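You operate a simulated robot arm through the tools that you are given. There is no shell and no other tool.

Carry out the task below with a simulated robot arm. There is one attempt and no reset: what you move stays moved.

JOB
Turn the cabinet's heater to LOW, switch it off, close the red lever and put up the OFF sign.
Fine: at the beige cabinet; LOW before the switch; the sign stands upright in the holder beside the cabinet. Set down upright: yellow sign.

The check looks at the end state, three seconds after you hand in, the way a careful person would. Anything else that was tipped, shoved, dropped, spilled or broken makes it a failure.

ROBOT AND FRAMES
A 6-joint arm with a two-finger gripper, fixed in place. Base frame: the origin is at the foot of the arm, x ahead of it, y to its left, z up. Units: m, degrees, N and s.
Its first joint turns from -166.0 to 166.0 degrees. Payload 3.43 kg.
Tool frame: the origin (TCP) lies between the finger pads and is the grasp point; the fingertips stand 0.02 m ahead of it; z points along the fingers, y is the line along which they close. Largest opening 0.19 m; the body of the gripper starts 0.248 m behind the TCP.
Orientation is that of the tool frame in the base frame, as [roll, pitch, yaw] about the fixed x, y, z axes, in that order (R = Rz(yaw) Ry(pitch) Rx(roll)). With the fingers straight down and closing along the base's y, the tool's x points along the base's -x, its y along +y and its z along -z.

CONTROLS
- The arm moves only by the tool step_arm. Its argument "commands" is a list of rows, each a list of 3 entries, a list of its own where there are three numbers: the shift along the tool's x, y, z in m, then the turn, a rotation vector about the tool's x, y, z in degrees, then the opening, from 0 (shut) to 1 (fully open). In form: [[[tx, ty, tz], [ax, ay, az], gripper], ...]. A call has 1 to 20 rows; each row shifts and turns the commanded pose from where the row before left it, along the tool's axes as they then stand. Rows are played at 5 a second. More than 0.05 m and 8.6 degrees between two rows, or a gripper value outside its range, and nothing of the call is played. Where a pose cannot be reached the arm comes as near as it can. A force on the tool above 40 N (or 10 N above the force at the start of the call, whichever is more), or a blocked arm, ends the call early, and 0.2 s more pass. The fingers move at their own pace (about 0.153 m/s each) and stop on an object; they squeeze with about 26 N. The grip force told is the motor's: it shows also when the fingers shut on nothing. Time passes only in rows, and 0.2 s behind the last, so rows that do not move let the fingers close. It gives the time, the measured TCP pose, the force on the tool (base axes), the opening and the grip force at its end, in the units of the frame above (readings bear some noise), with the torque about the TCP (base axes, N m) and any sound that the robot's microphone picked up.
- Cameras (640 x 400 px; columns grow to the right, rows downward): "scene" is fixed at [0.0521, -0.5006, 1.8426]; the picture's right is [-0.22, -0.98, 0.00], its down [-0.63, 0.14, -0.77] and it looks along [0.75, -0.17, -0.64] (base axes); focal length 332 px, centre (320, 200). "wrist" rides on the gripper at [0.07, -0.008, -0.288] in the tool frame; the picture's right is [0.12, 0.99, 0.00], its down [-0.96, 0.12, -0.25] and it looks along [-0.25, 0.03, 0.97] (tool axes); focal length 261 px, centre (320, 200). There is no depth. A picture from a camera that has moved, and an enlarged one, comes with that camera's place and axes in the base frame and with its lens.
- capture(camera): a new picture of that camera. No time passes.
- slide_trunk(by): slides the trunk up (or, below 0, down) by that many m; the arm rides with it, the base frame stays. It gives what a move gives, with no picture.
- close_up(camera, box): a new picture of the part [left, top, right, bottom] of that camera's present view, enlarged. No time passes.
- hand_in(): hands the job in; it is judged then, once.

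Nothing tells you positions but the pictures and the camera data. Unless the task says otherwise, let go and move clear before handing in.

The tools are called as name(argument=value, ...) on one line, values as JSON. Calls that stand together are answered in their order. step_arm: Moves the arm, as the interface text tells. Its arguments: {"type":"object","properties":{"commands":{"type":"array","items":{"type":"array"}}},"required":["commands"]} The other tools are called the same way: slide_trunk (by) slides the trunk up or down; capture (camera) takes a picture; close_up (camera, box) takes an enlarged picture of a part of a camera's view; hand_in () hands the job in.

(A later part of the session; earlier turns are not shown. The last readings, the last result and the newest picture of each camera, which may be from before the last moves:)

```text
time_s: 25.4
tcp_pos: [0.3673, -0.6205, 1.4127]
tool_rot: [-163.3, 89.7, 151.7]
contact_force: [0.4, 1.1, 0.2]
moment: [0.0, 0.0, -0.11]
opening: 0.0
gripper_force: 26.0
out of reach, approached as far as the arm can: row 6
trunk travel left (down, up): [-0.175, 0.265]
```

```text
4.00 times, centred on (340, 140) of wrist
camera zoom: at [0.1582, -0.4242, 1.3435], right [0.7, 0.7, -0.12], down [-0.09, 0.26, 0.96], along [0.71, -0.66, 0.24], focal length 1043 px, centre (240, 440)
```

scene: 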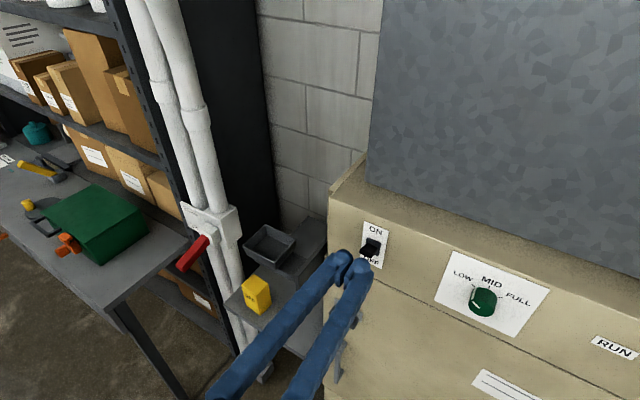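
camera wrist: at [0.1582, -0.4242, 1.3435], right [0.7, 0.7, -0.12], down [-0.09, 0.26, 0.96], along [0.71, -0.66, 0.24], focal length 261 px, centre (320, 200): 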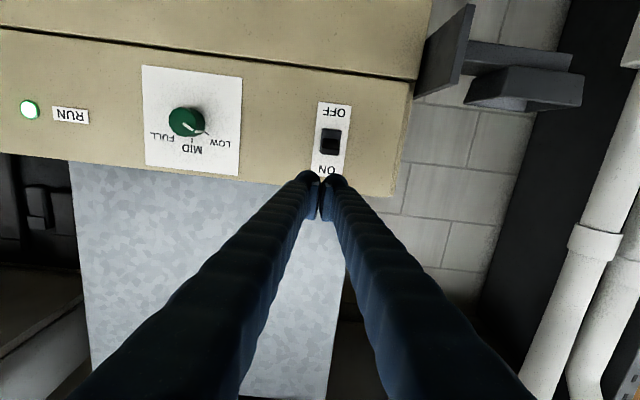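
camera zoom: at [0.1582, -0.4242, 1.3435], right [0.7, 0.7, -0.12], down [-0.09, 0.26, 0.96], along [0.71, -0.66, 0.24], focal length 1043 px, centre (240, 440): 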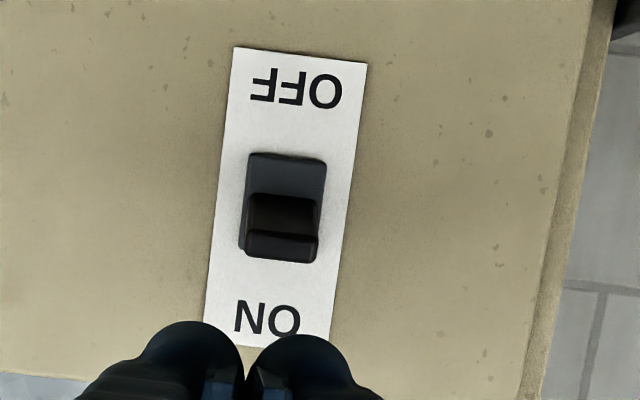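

The toggle tip is near l-offset +10 mm, about z=1.367. I'll shift over it, advance so the fingertips overhang the toggle while clearing it by ~12 mm, and check.

step_arm(commands=[[[0, 0.01, 0.02], [0, 0, 0], 0.0], [[0, 0, 0.02], [0, 0, 0], 0.0], [[0, 0, 0.02], [0, 0, 0], 0.0], [[0, 0, 0.016], [0, 0, 0], 0.0], [[0, 0, 0], [0, 0, 0], 0.0]])

close_up(camera="wrist", box=[240, 90, 400, 190])

close_up(camera="scene", box=[320, 190, 448, 290])

```text
time_s: 26.6
tcp_pos: [0.428, -0.6688, 1.4135]
tool_rot: [74.9, 89.9, 29.9]
contact_force: [-0.3, -0.6, -0.3]
moment: [-0.03, -0.01, 0.03]
opening: 0.0001
gripper_force: 26.6
trunk travel left (down, up): [-0.175, 0.265]
```

```text
4.00 times, centred on (320, 140) of wrist
camera zoom: at [0.2188, -0.4711, 1.344], right [0.7, 0.7, -0.12], down [-0.09, 0.26, 0.96], along [0.71, -0.66, 0.25], focal length 1043 px, centre (320, 440)
```

zoom: 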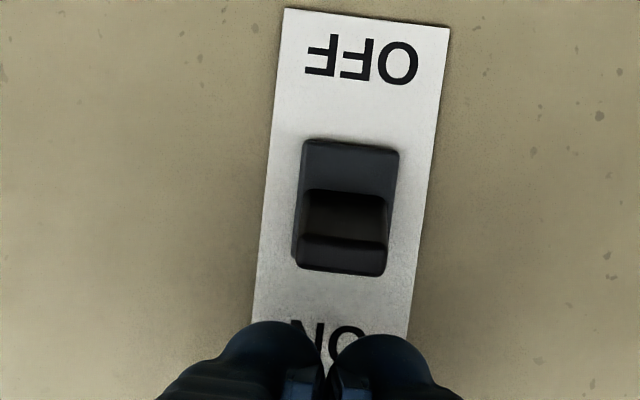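

```text
4.00 times, centred on (384, 240) of scene
camera zoom: at [0.0521, -0.5006, 1.8426], right [-0.22, -0.98, 0.0], down [-0.63, 0.14, -0.77], along [0.75, -0.17, -0.64], focal length 1327 px, centre (64, 40)
```

zoom: 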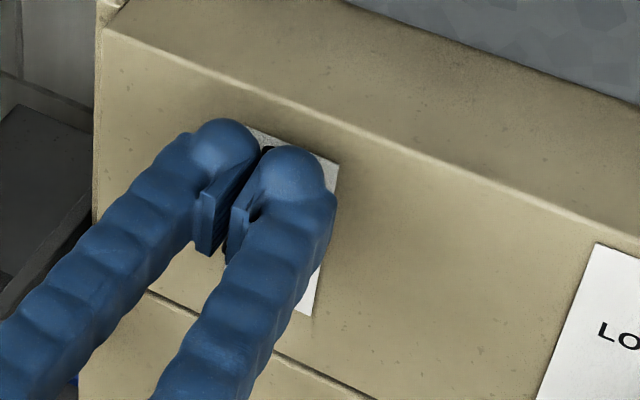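

The fingertips are right above the toggle's outer half. Now I press down in small steps.

step_arm(commands=[[[0.008, 0, 0], [0, 0, 0], 0.0], [[0.008, 0, 0], [0, 0, 0], 0.0], [[0.008, 0, 0], [0, 0, 0], 0.0], [[0.008, 0, 0], [0, 0, 0], 0.0], [[0.008, 0, 0], [0, 0, 0], 0.0], [[0, 0, 0], [0, 0, 0], 0.0]])

capture(camera="wrist")

close_up(camera="wrist", box=[240, 90, 400, 190])

```text
time_s: 28.0
tcp_pos: [0.4284, -0.6689, 1.3724]
tool_rot: [51.0, 89.9, 5.9]
contact_force: [0.8, 0.4, 0.2]
moment: [0.05, -0.03, -0.03]
opening: 0.0
gripper_force: 25.7
trunk travel left (down, up): [-0.175, 0.265]
```

```text
taken
camera wrist: at [0.2189, -0.4701, 1.3034], right [0.7, 0.7, -0.12], down [-0.09, 0.26, 0.96], along [0.71, -0.66, 0.25], focal length 261 px, centre (320, 200)
```

wrist: 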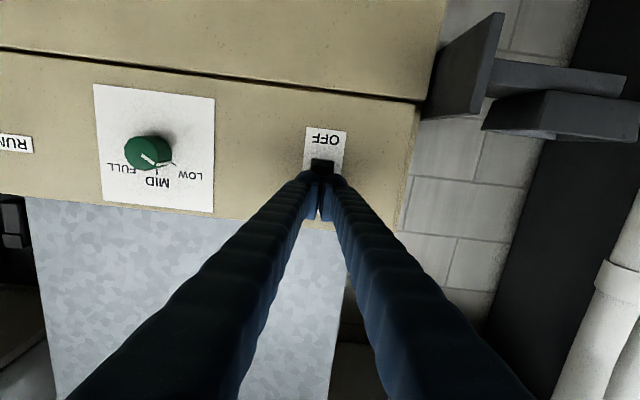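

```text
4.00 times, centred on (320, 140) of wrist
camera zoom: at [0.2189, -0.4701, 1.3034], right [0.7, 0.7, -0.12], down [-0.09, 0.26, 0.96], along [0.71, -0.66, 0.25], focal length 1043 px, centre (320, 440)
```

zoom: 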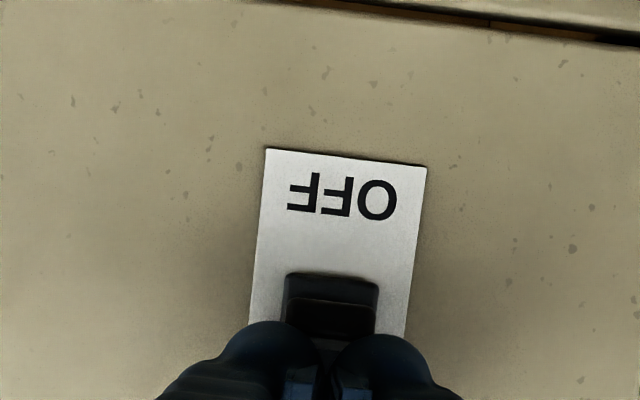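

No contact force yet, so the toggle hasn't been pushed much. I'll keep pressing down in smaller steps.

step_arm(commands=[[[0.006, 0, 0], [0, 0, 0], 0.0], [[0.006, 0, 0], [0, 0, 0], 0.0], [[0.006, 0, 0], [0, 0, 0], 0.0]])

close_up(camera="wrist", box=[240, 90, 400, 190])

close_up(camera="scene", box=[320, 190, 448, 290])

```text
time_s: 28.8
tcp_pos: [0.4293, -0.667, 1.3681]
tool_rot: [-12.1, 89.0, -57.0]
contact_force: [-4.3, 4.4, 9.7]
moment: [-0.03, 0.01, 0.11]
opening: 0.0059
gripper_force: 34.3
trunk travel left (down, up): [-0.175, 0.265]
stopped in row 3: the force on the tool passed its limit at 44 N (the readings are from after the stop); the commanded pose is now the measured one
```

```text
4.00 times, centred on (320, 140) of wrist
camera zoom: at [0.2194, -0.4706, 1.293], right [0.7, 0.7, -0.12], down [-0.1, 0.27, 0.96], along [0.7, -0.66, 0.26], focal length 1043 px, centre (320, 440)
```

zoom: 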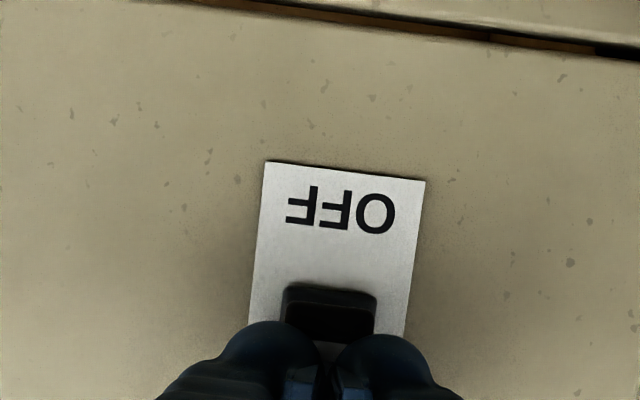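

```text
4.00 times, centred on (384, 240) of scene
camera zoom: at [0.0521, -0.5006, 1.8426], right [-0.22, -0.98, 0.0], down [-0.63, 0.14, -0.77], along [0.75, -0.17, -0.64], focal length 1327 px, centre (64, 40)
```

zoom: 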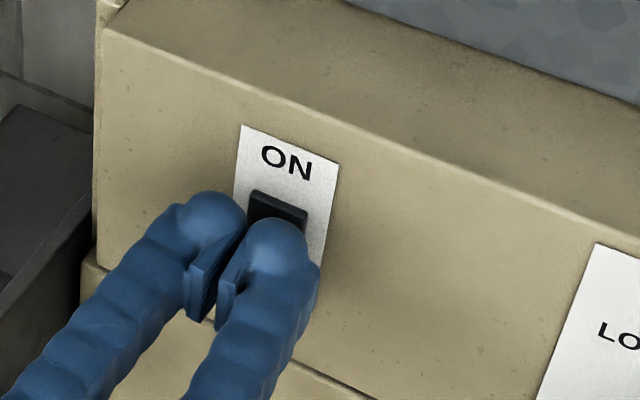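

step_arm(commands=[[[-0.02, 0, 0], [0, 0, 0], 0.0], [[-0.025, 0, 0], [0, 0, 0], 0.0], [[0, 0, -0.04], [0, 0, 0], 0.0], [[0, 0, 0], [0, 0, 0], 0.0]])

capture(camera="wrist")

close_up(camera="scene", box=[320, 190, 448, 290])

close_up(camera="wrist", box=[240, 90, 400, 190])

```text
time_s: 29.8
tcp_pos: [0.4024, -0.6366, 1.4099]
tool_rot: [-13.7, 89.1, -58.8]
contact_force: [-0.4, 0.0, 0.4]
moment: [0.02, 0.04, -0.04]
opening: 0.0002
gripper_force: 34.2
trunk travel left (down, up): [-0.175, 0.265]
```

```text
taken
camera wrist: at [0.1945, -0.4406, 1.3357], right [0.7, 0.7, -0.12], down [-0.1, 0.27, 0.96], along [0.7, -0.66, 0.26], focal length 261 px, centre (320, 200)
```

wrist: 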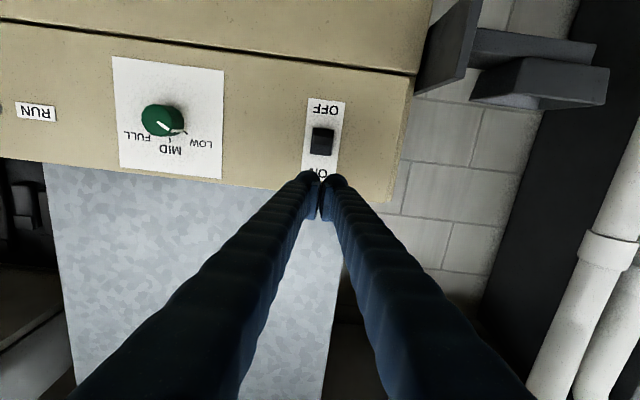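

```text
4.00 times, centred on (384, 240) of scene
camera zoom: at [0.0521, -0.5006, 1.8426], right [-0.22, -0.98, 0.0], down [-0.63, 0.14, -0.77], along [0.75, -0.17, -0.64], focal length 1327 px, centre (64, 40)
```

zoom: 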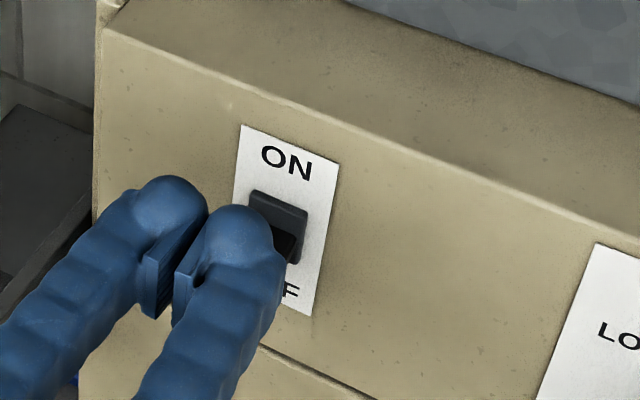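

```text
4.00 times, centred on (320, 140) of wrist
camera zoom: at [0.1945, -0.4406, 1.3357], right [0.7, 0.7, -0.12], down [-0.1, 0.27, 0.96], along [0.7, -0.66, 0.26], focal length 1043 px, centre (320, 440)
```

zoom: 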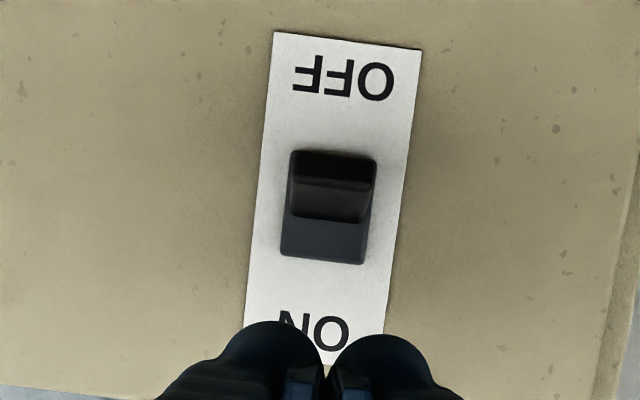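

The toggle is now on the OFF side and the lamp at the left edge looks dark. Next I move sideways off the cabinet to get a look at the red lever and the valve.

step_arm(commands=[[[0, 0.02, -0.02], [0, 0, 0], 0.0], [[0, 0.04, -0.01], [0, -0.9, 0], 0.0], [[0, 0.04, 0], [-5, 0, 0], 0.0], [[0, 0.04, 0], [-5, 0, 0], 0.0], [[0, 0.04, 0], [-5, 0, 0], 0.0], [[0, 0.04, 0], [0, 0, 0], 0.0]])

capture(camera="wrist")

capture(camera="scene")

```text
time_s: 31.2
tcp_pos: [0.535, -0.4918, 1.4421]
tool_rot: [-24.0, 88.5, -53.8]
contact_force: [-0.3, -0.4, 0.7]
moment: [-0.04, -0.05, 0.11]
opening: 0.0
gripper_force: 34.7
out of reach, approached as far as the arm can: row 1, 2, 4, 6
trunk travel left (down, up): [-0.175, 0.265]
```

```text
taken
camera wrist: at [0.2822, -0.3575, 1.3651], right [0.5, 0.86, -0.13], down [-0.17, 0.24, 0.95], along [0.85, -0.45, 0.27], focal length 261 px, centre (320, 200)
```

wrist: 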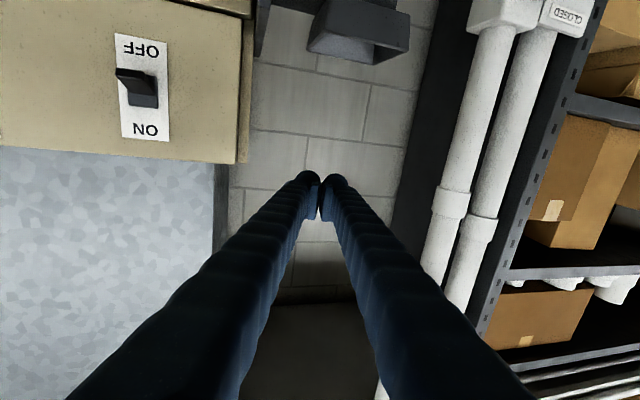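

```text
taken
```

scene: 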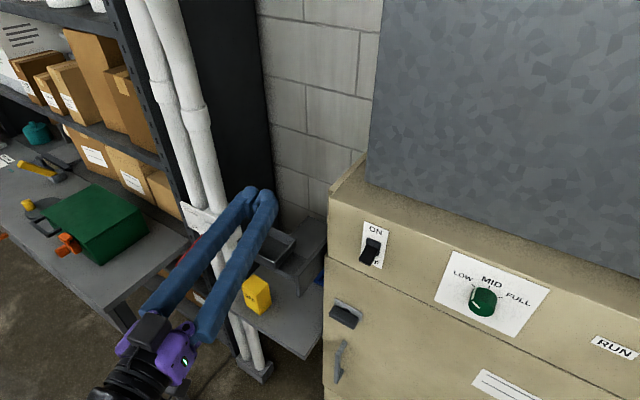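

The switch is OFF. I now find the cup rim at about (0.58, -0.50, 1.29), so I must not descend here. I'll slide sideways (+y) away from the cup, toward in front of the valve, then look.

step_arm(commands=[[[0, 0.04, 0.0], [0, -1.0, 0], 0.0], [[0, 0.045, 0], [0, 0, 0], 0.0], [[0, 0.045, 0], [0, 0, 0], 0.0], [[0, 0.045, 0], [0, 0, 0], 0.0], [[0, 0.045, 0], [0, 0, 0], 0.0], [[0, 0, 0], [0, 0, 0], 0.0]])

capture(camera="wrist")

capture(camera="scene")

```text
time_s: 32.6
tcp_pos: [0.6274, -0.3902, 1.4697]
tool_rot: [-40.9, 86.8, -68.3]
contact_force: [0.0, -1.0, 0.1]
moment: [-0.03, -0.02, 0.05]
opening: 0.0001
gripper_force: 34.7
out of reach, approached as far as the arm can: row 1, 2, 3, 4, 5
trunk travel left (down, up): [-0.175, 0.265]
```

```text
taken
camera wrist: at [0.3697, -0.2682, 1.3889], right [0.46, 0.87, -0.16], down [-0.19, 0.27, 0.95], along [0.87, -0.41, 0.29], focal length 261 px, centre (320, 200)
```

wrist: 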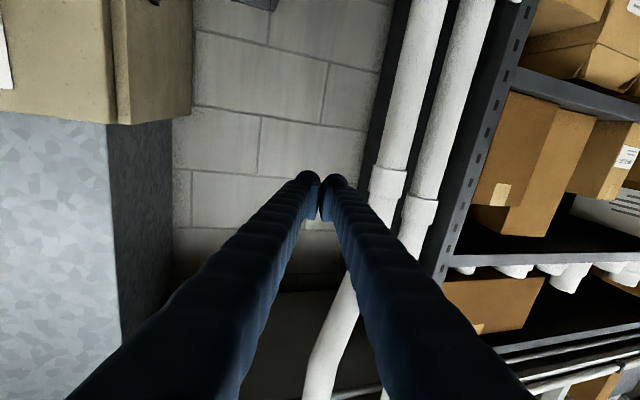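

```text
taken
```

scene: 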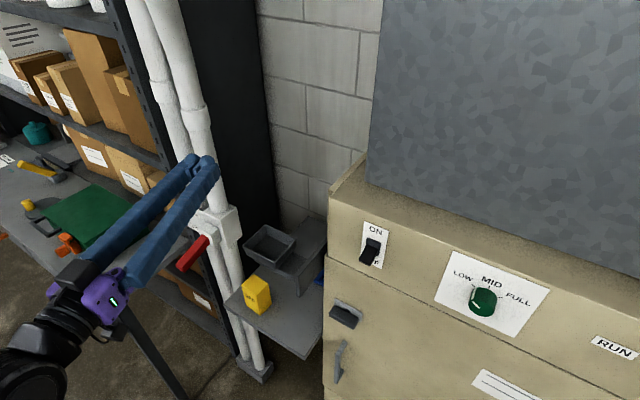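

The arm is near a limit at this height (it's drifting up), so I'll go down and further sideways in small steps, keeping clear of the cup.

step_arm(commands=[[[0.0, 0.04, 0.0], [0, 0, 0], 0.0], [[0.03, 0.035, 0], [0, 0, 0], 0.0], [[0.04, 0.0, 0], [0, 0, 0], 0.0], [[0.04, 0.0, 0], [0, 0, 0], 0.0], [[0.04, 0, 0], [0, 0, 0], 0.0]])

capture(camera="wrist")

capture(camera="scene")

```text
time_s: 33.8
tcp_pos: [0.6582, -0.4262, 1.3982]
tool_rot: [22.7, 88.2, -4.7]
contact_force: [1.0, -1.5, 0.1]
moment: [-0.04, -0.02, 0.06]
opening: 0.0003
gripper_force: 34.3
out of reach, approached as far as the arm can: row 1, 2, 3, 4, 5
trunk travel left (down, up): [-0.175, 0.265]
```

```text
taken
camera wrist: at [0.4012, -0.3013, 1.3193], right [0.46, 0.88, -0.11], down [-0.2, 0.22, 0.96], along [0.87, -0.42, 0.27], focal length 261 px, centre (320, 200)
```

wrist: 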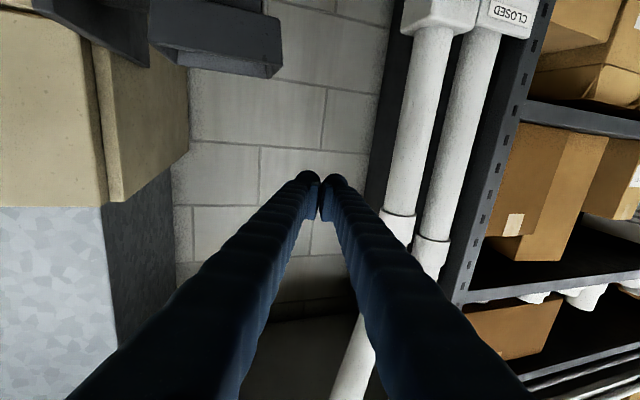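

```text
taken
```

scene: 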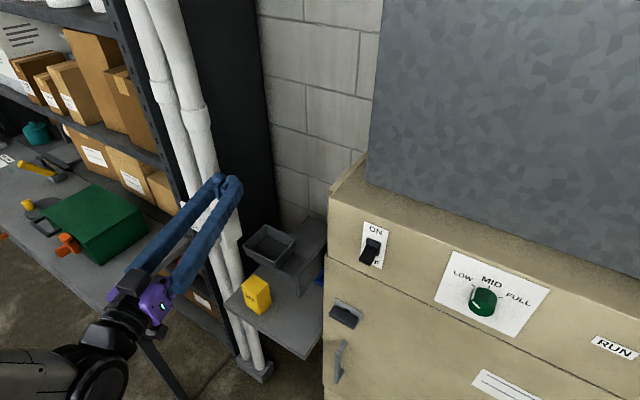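

The arm is at a wrist limit in this horizontal posture. I'll tilt the tool back toward pointing down (the natural posture), which should free it, and view the valve from there.

step_arm(commands=[[[0, 0, 0], [0, 8, 0], 0.0], [[0, 0, 0], [0, 8, 0], 0.0], [[0, 0, 0], [0, 8, 0], 0.0], [[0, 0, 0], [0, 8, 0], 0.0], [[0, 0, 0], [0, 8, 0], 0.0], [[0, 0, 0], [0, 8, 0], 0.0], [[0, 0, 0], [0, 0, 0], 0.0]])

capture(camera="wrist")

capture(camera="scene")

```text
time_s: 35.4
tcp_pos: [0.6715, -0.4026, 1.3981]
tool_rot: [175.0, 54.4, 151.4]
contact_force: [-0.5, -0.7, -0.8]
moment: [0.03, -0.17, 0.1]
opening: 0.0002
gripper_force: 34.1
out of reach, approached as far as the arm can: row 4, 5, 6
trunk travel left (down, up): [-0.175, 0.265]
```

```text
taken
camera wrist: at [0.4148, -0.3034, 1.5082], right [0.35, 0.94, -0.05], down [0.35, -0.09, 0.93], along [0.87, -0.34, -0.36], focal length 261 px, centre (320, 200)
```

wrist: 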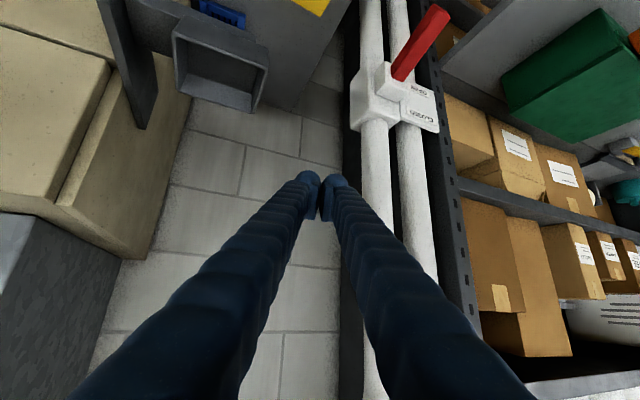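

```text
taken
```

scene: 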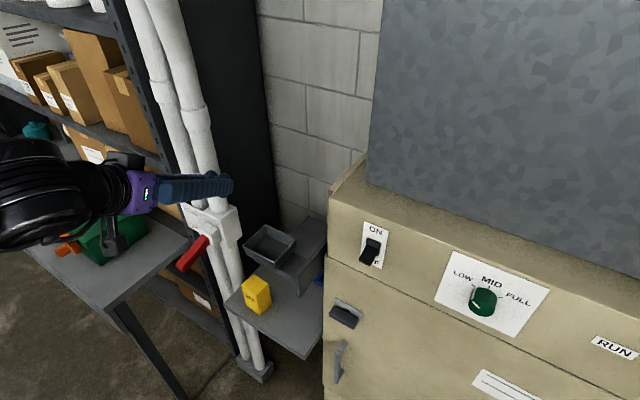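

This is a useful view of the valve, lever and sign. Let me take close-ups to triangulate against the fixed camera.

close_up(camera="wrist", box=[340, 0, 468, 100])

close_up(camera="wrist", box=[120, 0, 376, 160])

close_up(camera="scene", box=[165, 195, 261, 275])

```text
4.00 times, centred on (404, 50) of wrist
camera zoom: at [0.4148, -0.3034, 1.5082], right [0.35, 0.94, -0.05], down [0.35, -0.09, 0.93], along [0.87, -0.34, -0.36], focal length 1043 px, centre (-16, 800)
```

zoom: 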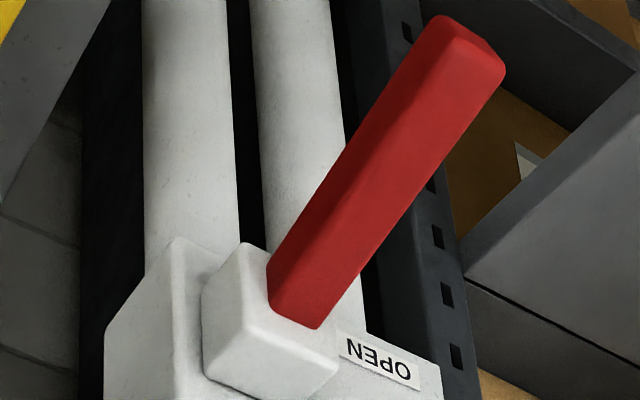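

```text
2.50 times, centred on (248, 80) of wrist
camera zoom: at [0.4148, -0.3034, 1.5082], right [0.35, 0.94, -0.05], down [0.35, -0.09, 0.93], along [0.87, -0.34, -0.36], focal length 652 px, centre (500, 500)
```

zoom: 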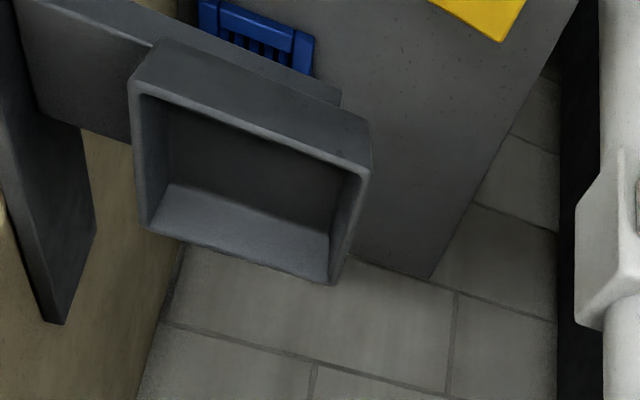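

```text
5.00 times, centred on (213, 235) of scene
camera zoom: at [0.0521, -0.5006, 1.8426], right [-0.22, -0.98, 0.0], down [-0.63, 0.14, -0.77], along [0.75, -0.17, -0.64], focal length 1658 px, centre (855, 25)
```

zoom: 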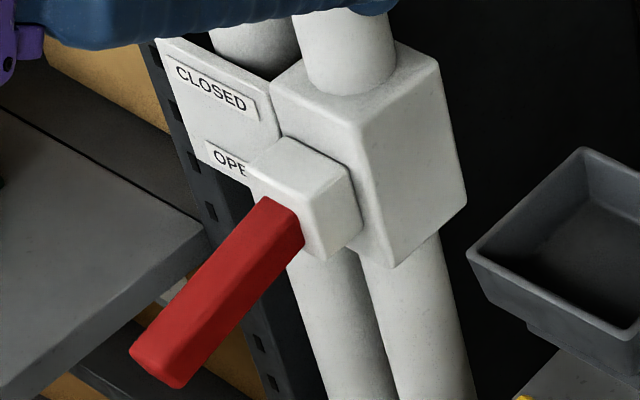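

The lever's root is about (0.82, -0.31, 1.10) and its tip (0.756, -0.236, 1.05). It sticks out square to the label plate, drooping about 25°, with CLOSED above. I'll go to a standoff in front of and above its end with the tool pitched 45° and fingers set to straddle it, lifting clear of the cup first.

step_arm(commands=[[[0.021, 0.0337, 0.0023], [0, 0, 0], 0.0], [[0.021, 0.0337, 0.0023], [0, 0, 0], 0.0], [[0.021, 0.0337, 0.0023], [0, 0, 0], 0.1], [[0.021, 0.0337, 0.0023], [0, 0, 0], 0.3], [[0.021, 0.0337, 0.0023], [0, 0, 0], 0.5], [[0.021, 0.0337, 0.0023], [0, 0, 0], 0.5], [[0, 0, 0], [0, 0, 0], 0.5]])

capture(camera="wrist")

capture(camera="scene")

```text
time_s: 37.2
tcp_pos: [0.6679, -0.1778, 1.2569]
tool_rot: [173.6, 47.1, 149.1]
contact_force: [0.9, -0.3, -0.1]
moment: [-0.02, 0.0, 0.01]
opening: 0.0949
gripper_force: 0.0
trunk travel left (down, up): [-0.175, 0.265]
stopped in row 7: the arm was blocked; the commanded pose is now the measured one
```

```text
taken
camera wrist: at [0.4278, -0.0805, 1.3992], right [0.37, 0.93, -0.01], down [0.44, -0.16, 0.88], along [0.82, -0.33, -0.47], focal length 261 px, centre (320, 200)
```

wrist: 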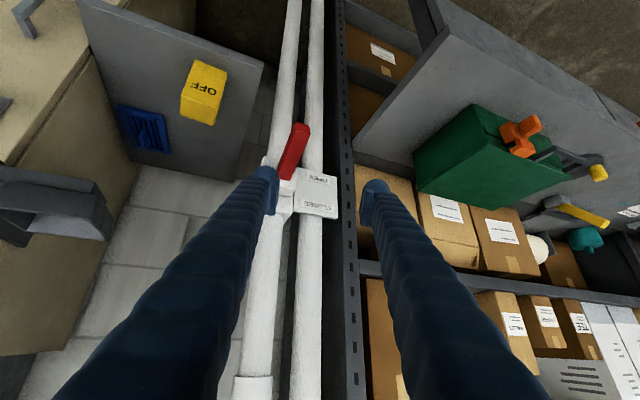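

```text
taken
```

scene: 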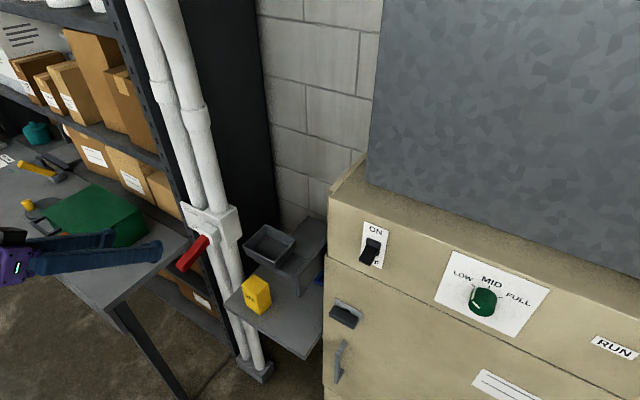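

The arm reports a block at the end of the move, though with no contact force. Let me check close-ups before continuing.

close_up(camera="wrist", box=[240, 100, 368, 220])

close_up(camera="wrist", box=[80, 20, 280, 200])

step_arm(commands=[[[0, 0, 0], [0, 0, 0], 0.5]])

```text
3.33 times, centred on (304, 160) of wrist
camera zoom: at [0.4278, -0.0805, 1.3992], right [0.37, 0.93, -0.01], down [0.44, -0.16, 0.88], along [0.82, -0.33, -0.47], focal length 869 px, centre (373, 333)
```

zoom: 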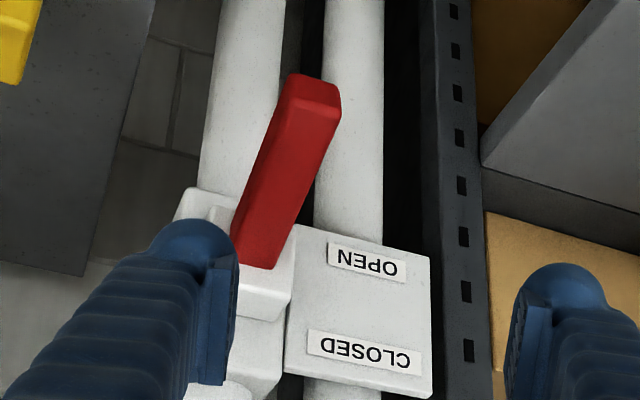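

```text
2.22 times, centred on (180, 110) of wrist
camera zoom: at [0.4278, -0.0805, 1.3992], right [0.37, 0.93, -0.01], down [0.44, -0.16, 0.88], along [0.82, -0.33, -0.47], focal length 579 px, centre (631, 400)
```

zoom: 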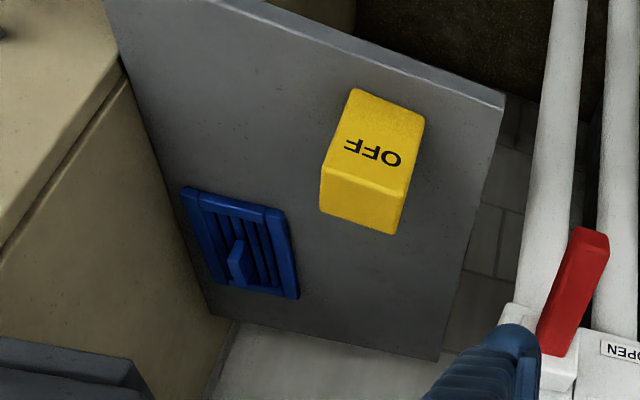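

```text
time_s: 37.6
tcp_pos: [0.6685, -0.1777, 1.2562]
tool_rot: [173.6, 47.1, 149.1]
contact_force: [1.2, -0.6, 0.9]
moment: [-0.01, -0.03, -0.01]
opening: 0.0952
gripper_force: 0.0
trunk travel left (down, up): [-0.175, 0.265]
```

The lever triangulates cleanly now: root (0.815, -0.314, 1.098), tip (0.740, -0.2415, 1.070), in the vertical plane square to the plate. I'll align the tool to that plane (45° pitch, closing across the lever).

step_arm(commands=[[[0, 0, 0], [4.1, 0.4, 2.5], 0.5], [[0, 0, 0], [4.1, 0.4, 2.5], 0.5], [[0, 0, 0], [4.1, 0.4, 2.5], 0.5], [[0, 0, 0], [4.2, 0.4, 2.4], 0.5], [[0, 0, 0], [0, 0, 0], 0.5]])

capture(camera="wrist")

```text
time_s: 38.8
tcp_pos: [0.6688, -0.1757, 1.2557]
tool_rot: [180.0, 44.8, 135.0]
contact_force: [-0.1, 0.2, -0.5]
moment: [-0.02, 0.0, -0.04]
opening: 0.095
gripper_force: 0.0
trunk travel left (down, up): [-0.175, 0.265]
```

```text
taken
camera wrist: at [0.4846, -0.0034, 1.4102], right [0.64, 0.76, -0.08], down [0.44, -0.28, 0.85], along [0.63, -0.59, -0.51], focal length 261 px, centre (320, 200)
```

wrist: 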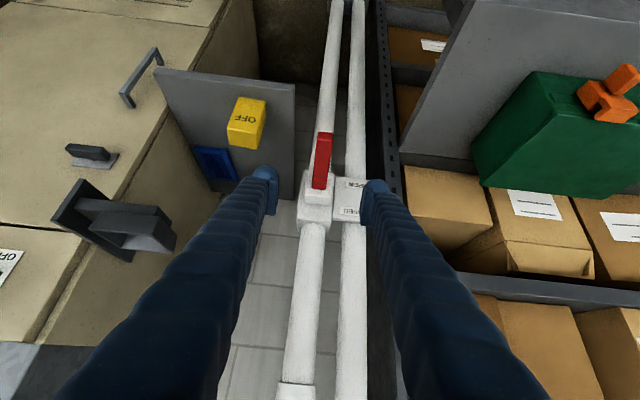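

Orientation is exactly as wanted, and the lever lies right between the fingers in view. I'll move to 60 mm short of the grip point and check.

step_arm(commands=[[[0.012, 0.0015, 0.032], [0, 0, 0], 0.5], [[0.012, 0.0015, 0.032], [0, 0, 0], 0.5], [[0.0128, 0.0014, 0.031], [0, 0, 0], 0.5], [[0, 0, 0.03], [0, 0, 0], 0.5], [[0, 0, 0.03], [0, 0, 0], 0.5], [[0, 0, 0], [0, 0, 0], 0.5]])

capture(camera="wrist")

close_up(camera="wrist", box=[240, 110, 400, 230])

close_up(camera="scene", box=[130, 180, 290, 300])

```text
time_s: 40.2
tcp_pos: [0.7317, -0.2369, 1.1182]
tool_rot: [-179.8, 44.9, 135.0]
contact_force: [0.0, 0.0, -0.4]
moment: [0.03, -0.01, 0.04]
opening: 0.0948
gripper_force: 0.2
trunk travel left (down, up): [-0.175, 0.265]
```

```text
taken
camera wrist: at [0.547, -0.0634, 1.2733], right [0.64, 0.76, -0.08], down [0.44, -0.28, 0.85], along [0.63, -0.59, -0.51], focal length 261 px, centre (320, 200)
```

wrist: 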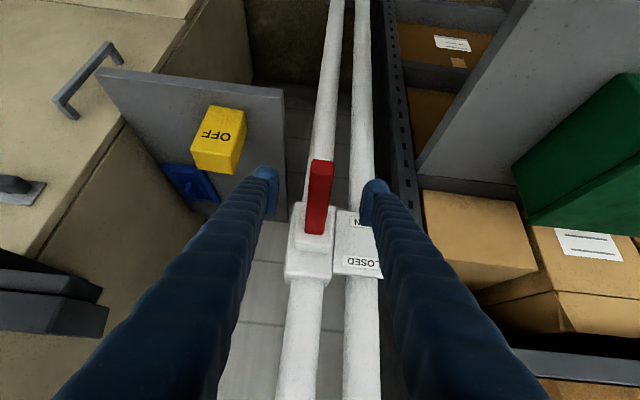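

```text
3.33 times, centred on (320, 170) of wrist
camera zoom: at [0.547, -0.0634, 1.2733], right [0.64, 0.76, -0.08], down [0.44, -0.28, 0.85], along [0.63, -0.59, -0.51], focal length 869 px, centre (320, 300)
```

zoom: 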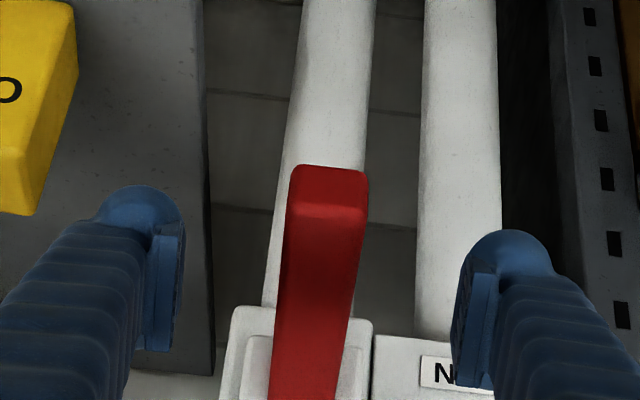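

```text
3.33 times, centred on (210, 240) of scene
camera zoom: at [0.0521, -0.5006, 1.8426], right [-0.22, -0.98, 0.0], down [-0.63, 0.14, -0.77], along [0.75, -0.17, -0.64], focal length 1106 px, centre (687, 67)
```

zoom: 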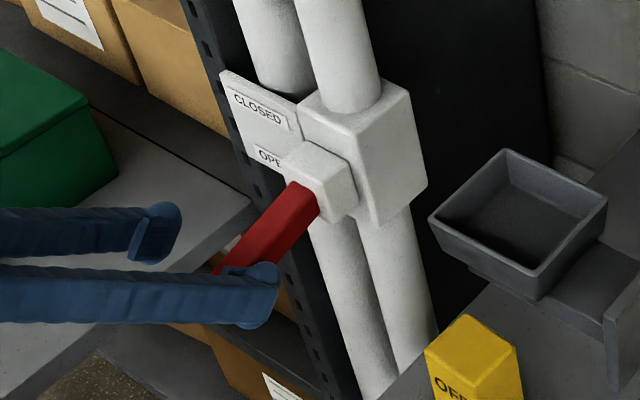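

The lever is centred between the fingers. I'll advance the last ~55 mm and close on it.

step_arm(commands=[[[0, 0, 0.028], [0, 0, 0], 0.5], [[0, 0, 0.028], [0, 0, 0], 0.5], [[0, 0, 0], [0, 0, 0], 0.25], [[0, 0, 0], [0, 0, 0], 0.0], [[0, 0, 0], [0, 0, 0], 0.0]])

close_up(camera="wrist", box=[240, 110, 400, 230])

close_up(camera="scene", box=[130, 180, 290, 300])

```text
time_s: 41.4
tcp_pos: [0.758, -0.2634, 1.0811]
tool_rot: [-179.9, 44.9, 135.1]
contact_force: [-4.4, 3.9, 2.2]
moment: [-0.25, -0.26, -0.02]
opening: 0.029
gripper_force: 45.0
trunk travel left (down, up): [-0.175, 0.265]
```

```text
3.33 times, centred on (320, 170) of wrist
camera zoom: at [0.5736, -0.0905, 1.2362], right [0.64, 0.76, -0.08], down [0.44, -0.28, 0.85], along [0.63, -0.59, -0.51], focal length 869 px, centre (320, 300)
```

zoom: 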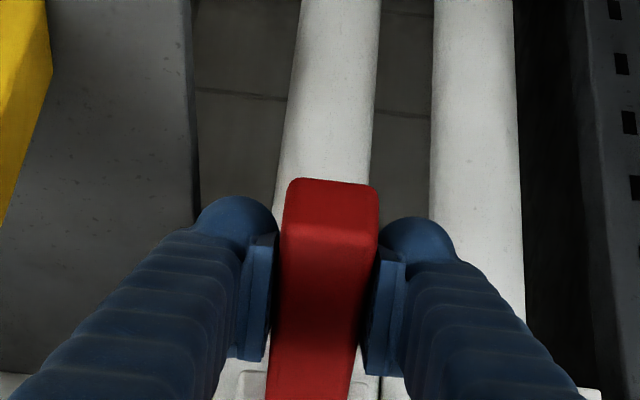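

```text
3.33 times, centred on (210, 240) of scene
camera zoom: at [0.0521, -0.5006, 1.8426], right [-0.22, -0.98, 0.0], down [-0.63, 0.14, -0.77], along [0.75, -0.17, -0.64], focal length 1106 px, centre (687, 67)
```

zoom: 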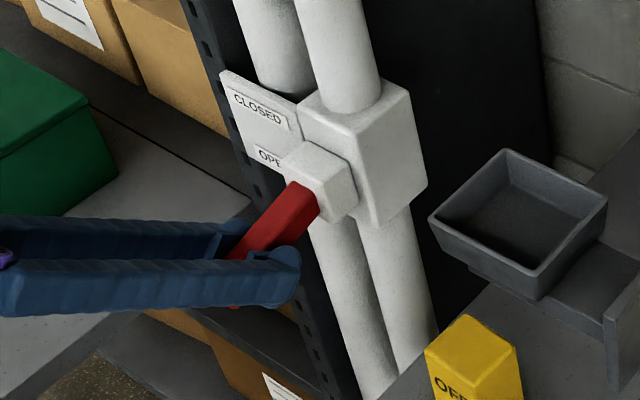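

Gripped firmly (29 mm). Now I lift the lever along its arc about the hub pivot, rotating the tool with it, starting with 10°.

step_arm(commands=[[[-0.0048, 0, -0.0079], [0, 5, 0], 0.0], [[-0.0048, 0, -0.0079], [0, 5, 0], 0.0], [[0, 0, 0], [0, 0, 0], 0.0]])

close_up(camera="scene", box=[130, 180, 290, 300])

close_up(camera="wrist", box=[240, 110, 400, 230])

```text
time_s: 41.9
tcp_pos: [0.7564, -0.2626, 1.0948]
tool_rot: [-179.1, 38.4, 136.2]
contact_force: [-3.3, 3.5, -0.1]
moment: [0.58, -0.74, -0.46]
opening: 0.0288
gripper_force: 44.9
trunk travel left (down, up): [-0.175, 0.265]
stopped in row 2: the force on the tool passed its limit at 44 N (the readings are from after the stop); the commanded pose is now the measured one
```

```text
3.33 times, centred on (210, 240) of scene
camera zoom: at [0.0521, -0.5006, 1.8426], right [-0.22, -0.98, 0.0], down [-0.63, 0.14, -0.77], along [0.75, -0.17, -0.64], focal length 1106 px, centre (687, 67)
```

zoom: 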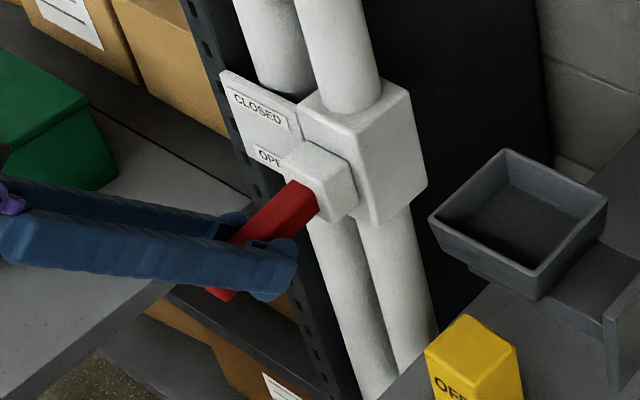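

```text
3.33 times, centred on (320, 170) of wrist
camera zoom: at [0.5859, -0.1037, 1.2766], right [0.63, 0.77, -0.09], down [0.52, -0.33, 0.79], along [0.58, -0.54, -0.61], focal length 869 px, centre (320, 300)
```

zoom: 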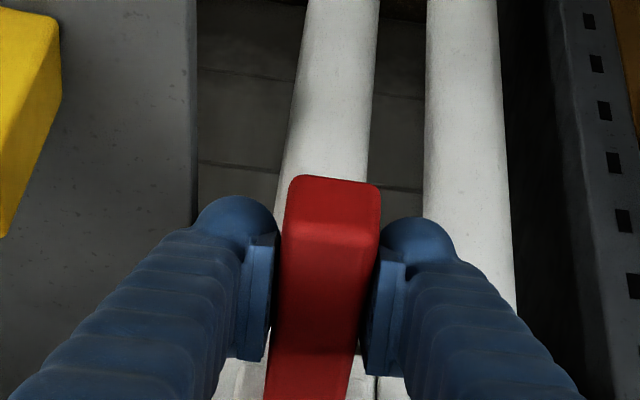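

The lever moved up a few degrees before the force limit tripped; it's stiff. I'll continue with smaller, slower steps.

step_arm(commands=[[[-0.0012, 0, -0.002], [0, 1.0, 0], 0.0], [[-0.0012, 0, -0.002], [0, 1.0, 0], 0.0], [[-0.0012, 0, -0.002], [0, 1.0, 0], 0.0], [[-0.0012, 0, -0.002], [0, 1.0, 0], 0.0]])

close_up(camera="scene", box=[165, 195, 261, 275])

```text
time_s: 42.9
tcp_pos: [0.7564, -0.2608, 1.1024]
tool_rot: [-179.0, 34.1, 136.2]
contact_force: [-7.5, 11.5, -19.2]
moment: [1.42, 0.58, -0.43]
opening: 0.0291
gripper_force: 44.8
trunk travel left (down, up): [-0.175, 0.265]
```

```text
5.00 times, centred on (213, 235) of scene
camera zoom: at [0.0521, -0.5006, 1.8426], right [-0.22, -0.98, 0.0], down [-0.63, 0.14, -0.77], along [0.75, -0.17, -0.64], focal length 1658 px, centre (855, 25)
```

zoom: 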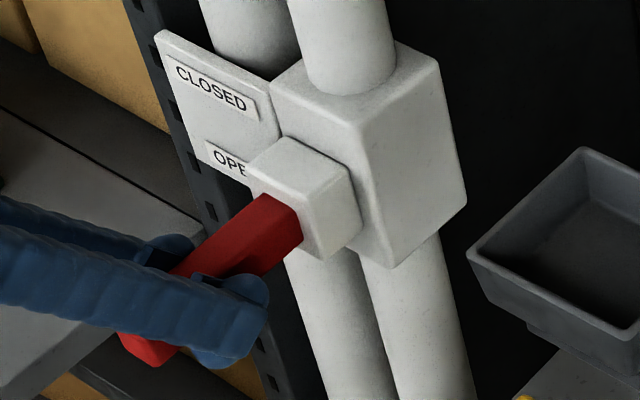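

The lever is moving with about 24 N of resistance. Continuing with the same small steps.

step_arm(commands=[[[-0.0012, 0, -0.002], [0, 1.1, 0], 0.0], [[-0.0012, 0, -0.002], [0, 1.1, 0], 0.0], [[-0.0012, 0, -0.002], [0, 1.1, 0], 0.0], [[-0.0012, 0, -0.002], [0, 1.1, 0], 0.0], [[-0.0012, 0, -0.002], [0, 1.1, 0], 0.0], [[-0.0012, 0, -0.002], [0, 1.1, 0], 0.0]])

close_up(camera="scene", box=[165, 195, 261, 275])

```text
time_s: 44.3
tcp_pos: [0.7573, -0.2619, 1.1171]
tool_rot: [-179.2, 27.6, 136.2]
contact_force: [1.7, -2.2, -18.0]
moment: [1.3, 0.6, -0.58]
opening: 0.0291
gripper_force: 44.7
trunk travel left (down, up): [-0.175, 0.265]
```

```text
5.00 times, centred on (213, 235) of scene
camera zoom: at [0.0521, -0.5006, 1.8426], right [-0.22, -0.98, 0.0], down [-0.63, 0.14, -0.77], along [0.75, -0.17, -0.64], focal length 1658 px, centre (855, 25)
```

zoom: 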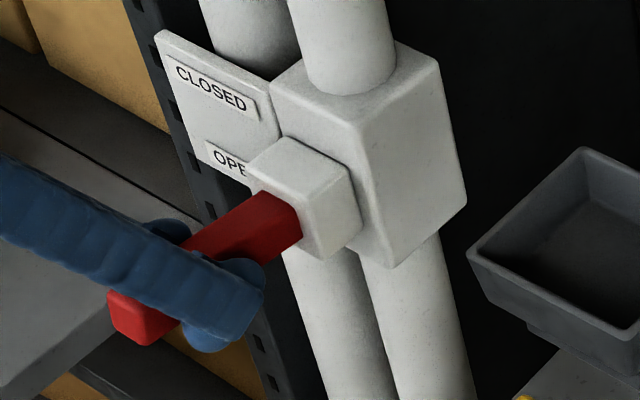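

step_arm(commands=[[[-0.0012, 0, -0.002], [0, 1.15, 0], 0.0], [[-0.0012, 0, -0.002], [0, 1.15, 0], 0.0], [[-0.0012, 0, -0.002], [0, 1.15, 0], 0.0], [[-0.0012, 0, -0.002], [0, 1.15, 0], 0.0], [[-0.0012, 0, -0.002], [0, 1.15, 0], 0.0], [[-0.0012, 0, -0.002], [0, 1.15, 0], 0.0], [[-0.0012, 0, -0.002], [0, 1.15, 0], 0.0], [[-0.0012, 0, -0.002], [0, 1.15, 0], 0.0]])

close_up(camera="scene", box=[165, 195, 261, 275])

```text
time_s: 46.1
tcp_pos: [0.7597, -0.2649, 1.1345]
tool_rot: [-179.2, 18.4, 135.9]
contact_force: [8.1, -3.9, -18.5]
moment: [1.17, 0.44, -0.71]
opening: 0.0292
gripper_force: 44.8
trunk travel left (down, up): [-0.175, 0.265]
```

```text
5.00 times, centred on (213, 235) of scene
camera zoom: at [0.0521, -0.5006, 1.8426], right [-0.22, -0.98, 0.0], down [-0.63, 0.14, -0.77], along [0.75, -0.17, -0.64], focal length 1658 px, centre (855, 25)
```

zoom: 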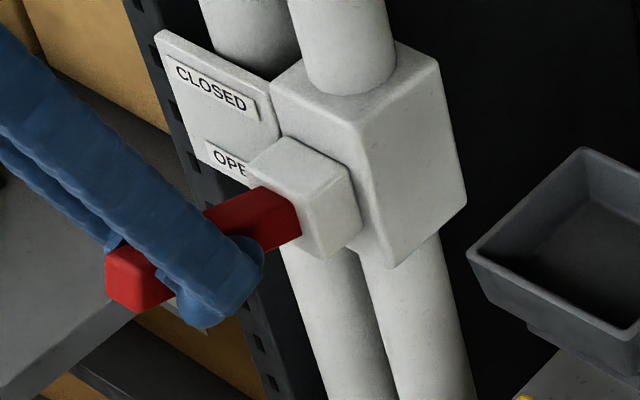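

The lever is past horizontal and rising steadily. I'll continue until it reaches the CLOSED stop.

step_arm(commands=[[[-0.0013, 0, -0.0019], [0, 1.0, 0], 0.0], [[-0.0013, 0, -0.0019], [0, 1.0, 0], 0.0], [[-0.0013, 0, -0.0019], [0, 1.0, 0], 0.0], [[-0.0013, 0, -0.0019], [0, 1.0, 0], 0.0], [[-0.0013, 0, -0.0019], [0, 1.0, 0], 0.0], [[-0.0013, 0, -0.0019], [0, 1.0, 0], 0.0], [[-0.0013, 0, -0.0019], [0, 1.0, 0], 0.0], [[-0.0013, 0, -0.0019], [0, 1.0, 0], 0.0]])

close_up(camera="scene", box=[165, 195, 261, 275])

capture(camera="wrist")

```text
time_s: 47.9
tcp_pos: [0.7656, -0.2688, 1.1514]
tool_rot: [-179.2, 10.3, 135.8]
contact_force: [-0.6, -10.1, -23.0]
moment: [0.98, 0.74, -0.62]
opening: 0.0292
gripper_force: 45.3
trunk travel left (down, up): [-0.175, 0.265]
```

```text
5.00 times, centred on (213, 235) of scene
camera zoom: at [0.0521, -0.5006, 1.8426], right [-0.22, -0.98, 0.0], down [-0.63, 0.14, -0.77], along [0.75, -0.17, -0.64], focal length 1658 px, centre (855, 25)
```

zoom: 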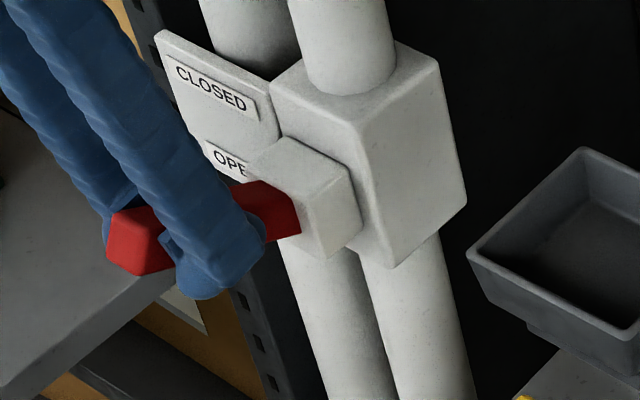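

```text
taken
camera wrist: at [0.6746, -0.1883, 1.4224], right [0.61, 0.79, -0.03], down [0.73, -0.54, 0.41], along [0.31, -0.28, -0.91], focal length 261 px, centre (320, 200)
```

wrist: 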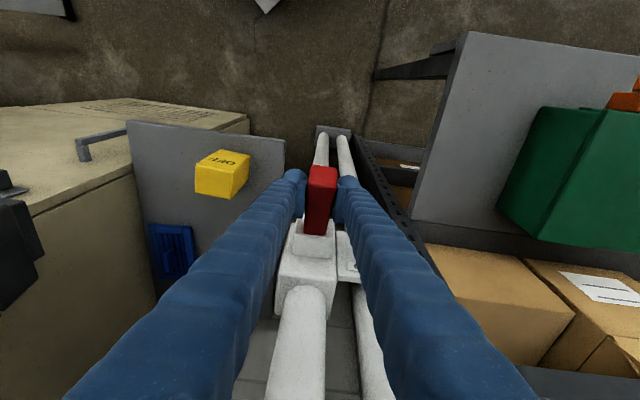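

step_arm(commands=[[[-0.0013, 0, -0.0019], [0, 1.0, 0], 0.0], [[-0.0013, 0, -0.0019], [0, 1.0, 0], 0.0], [[-0.0013, 0, -0.0019], [0, 1.0, 0], 0.0], [[-0.0013, 0, -0.0019], [0, 1.0, 0], 0.0], [[-0.0013, 0, -0.0019], [0, 1.0, 0], 0.0], [[-0.0013, 0, -0.0019], [0, 1.0, 0], 0.0], [[-0.0013, 0, -0.0019], [0, 1.0, 0], 0.0], [[-0.0013, 0, -0.0019], [0, 1.0, 0], 0.0]])

close_up(camera="scene", box=[165, 195, 261, 275])

```text
time_s: 49.7
tcp_pos: [0.7701, -0.2755, 1.1678]
tool_rot: [-179.1, 2.3, 135.7]
contact_force: [3.8, -19.1, -29.4]
moment: [0.58, 0.53, -0.54]
opening: 0.0291
gripper_force: 44.8
trunk travel left (down, up): [-0.175, 0.265]
```

```text
5.00 times, centred on (213, 235) of scene
camera zoom: at [0.0521, -0.5006, 1.8426], right [-0.22, -0.98, 0.0], down [-0.63, 0.14, -0.77], along [0.75, -0.17, -0.64], focal length 1658 px, centre (855, 25)
```

zoom: 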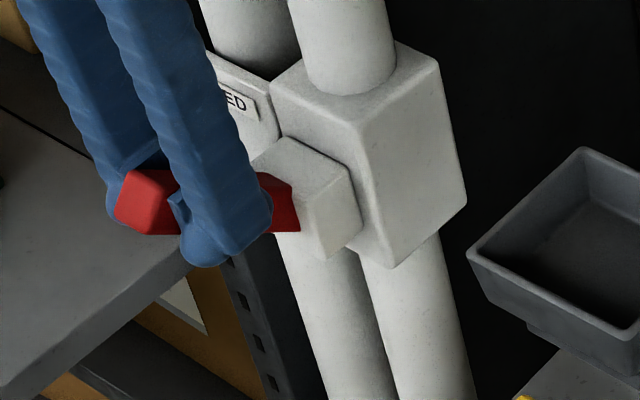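

Resistance is rising to about 35 N, partly because the arc isn't matched. I'll release, tilt the tool back away from the pipes, look at the lever and re-grip if needed.

step_arm(commands=[[[0, 0, 0], [0, 0, 0], 0.2], [[0, 0, 0], [0, 0, 0], 0.45], [[0, 0, -0.03], [0, 0, 0], 0.45], [[0.02, 0, -0.03], [0, 0, 0], 0.45], [[0.02, 0, -0.03], [0, 0, 0], 0.45], [[0, 0, 0], [0, 0, 0], 0.45]])

close_up(camera="scene", box=[165, 195, 261, 275])

capture(camera="wrist")

capture(camera="scene")

```text
time_s: 51.1
tcp_pos: [0.7398, -0.2433, 1.2582]
tool_rot: [-179.1, 2.4, 135.7]
contact_force: [0.0, 0.4, -0.2]
moment: [-0.05, 0.02, -0.01]
opening: 0.0855
gripper_force: 0.0
trunk travel left (down, up): [-0.175, 0.265]
```

```text
5.00 times, centred on (213, 235) of scene
camera zoom: at [0.0521, -0.5006, 1.8426], right [-0.22, -0.98, 0.0], down [-0.63, 0.14, -0.77], along [0.75, -0.17, -0.64], focal length 1658 px, centre (855, 25)
```

zoom: 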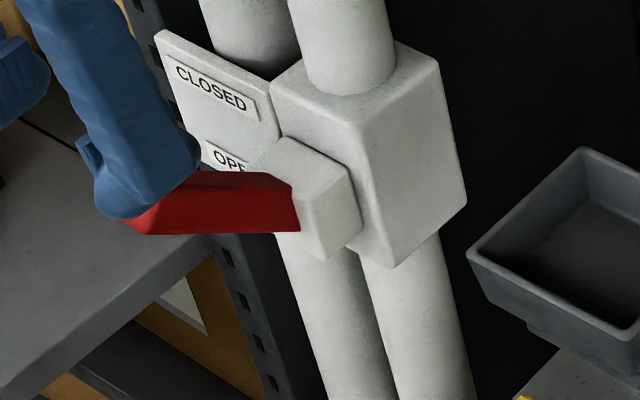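

```text
taken
camera wrist: at [0.6772, -0.1892, 1.544], right [0.61, 0.79, -0.02], down [0.76, -0.58, 0.29], along [0.22, -0.19, -0.96], focal length 261 px, centre (320, 200)
```

wrist: 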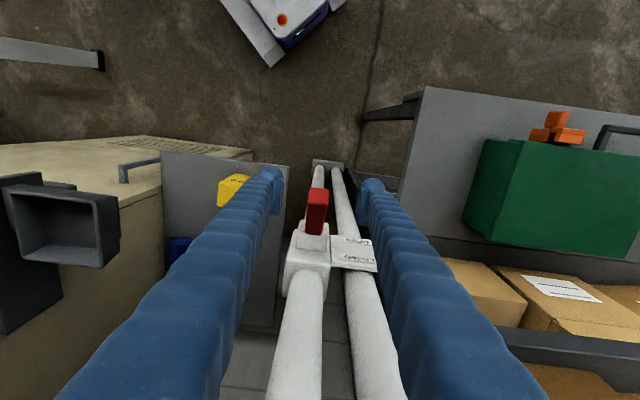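

```text
taken
```

scene: 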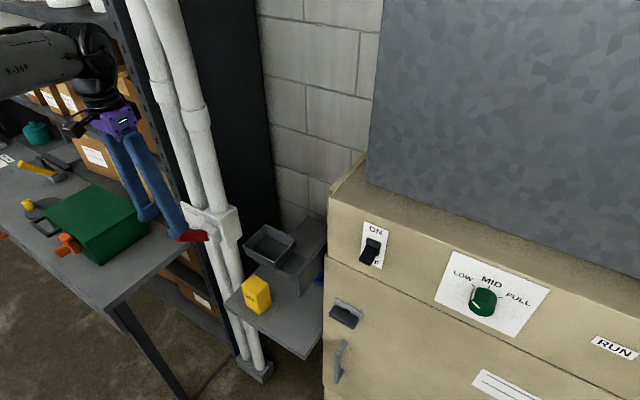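

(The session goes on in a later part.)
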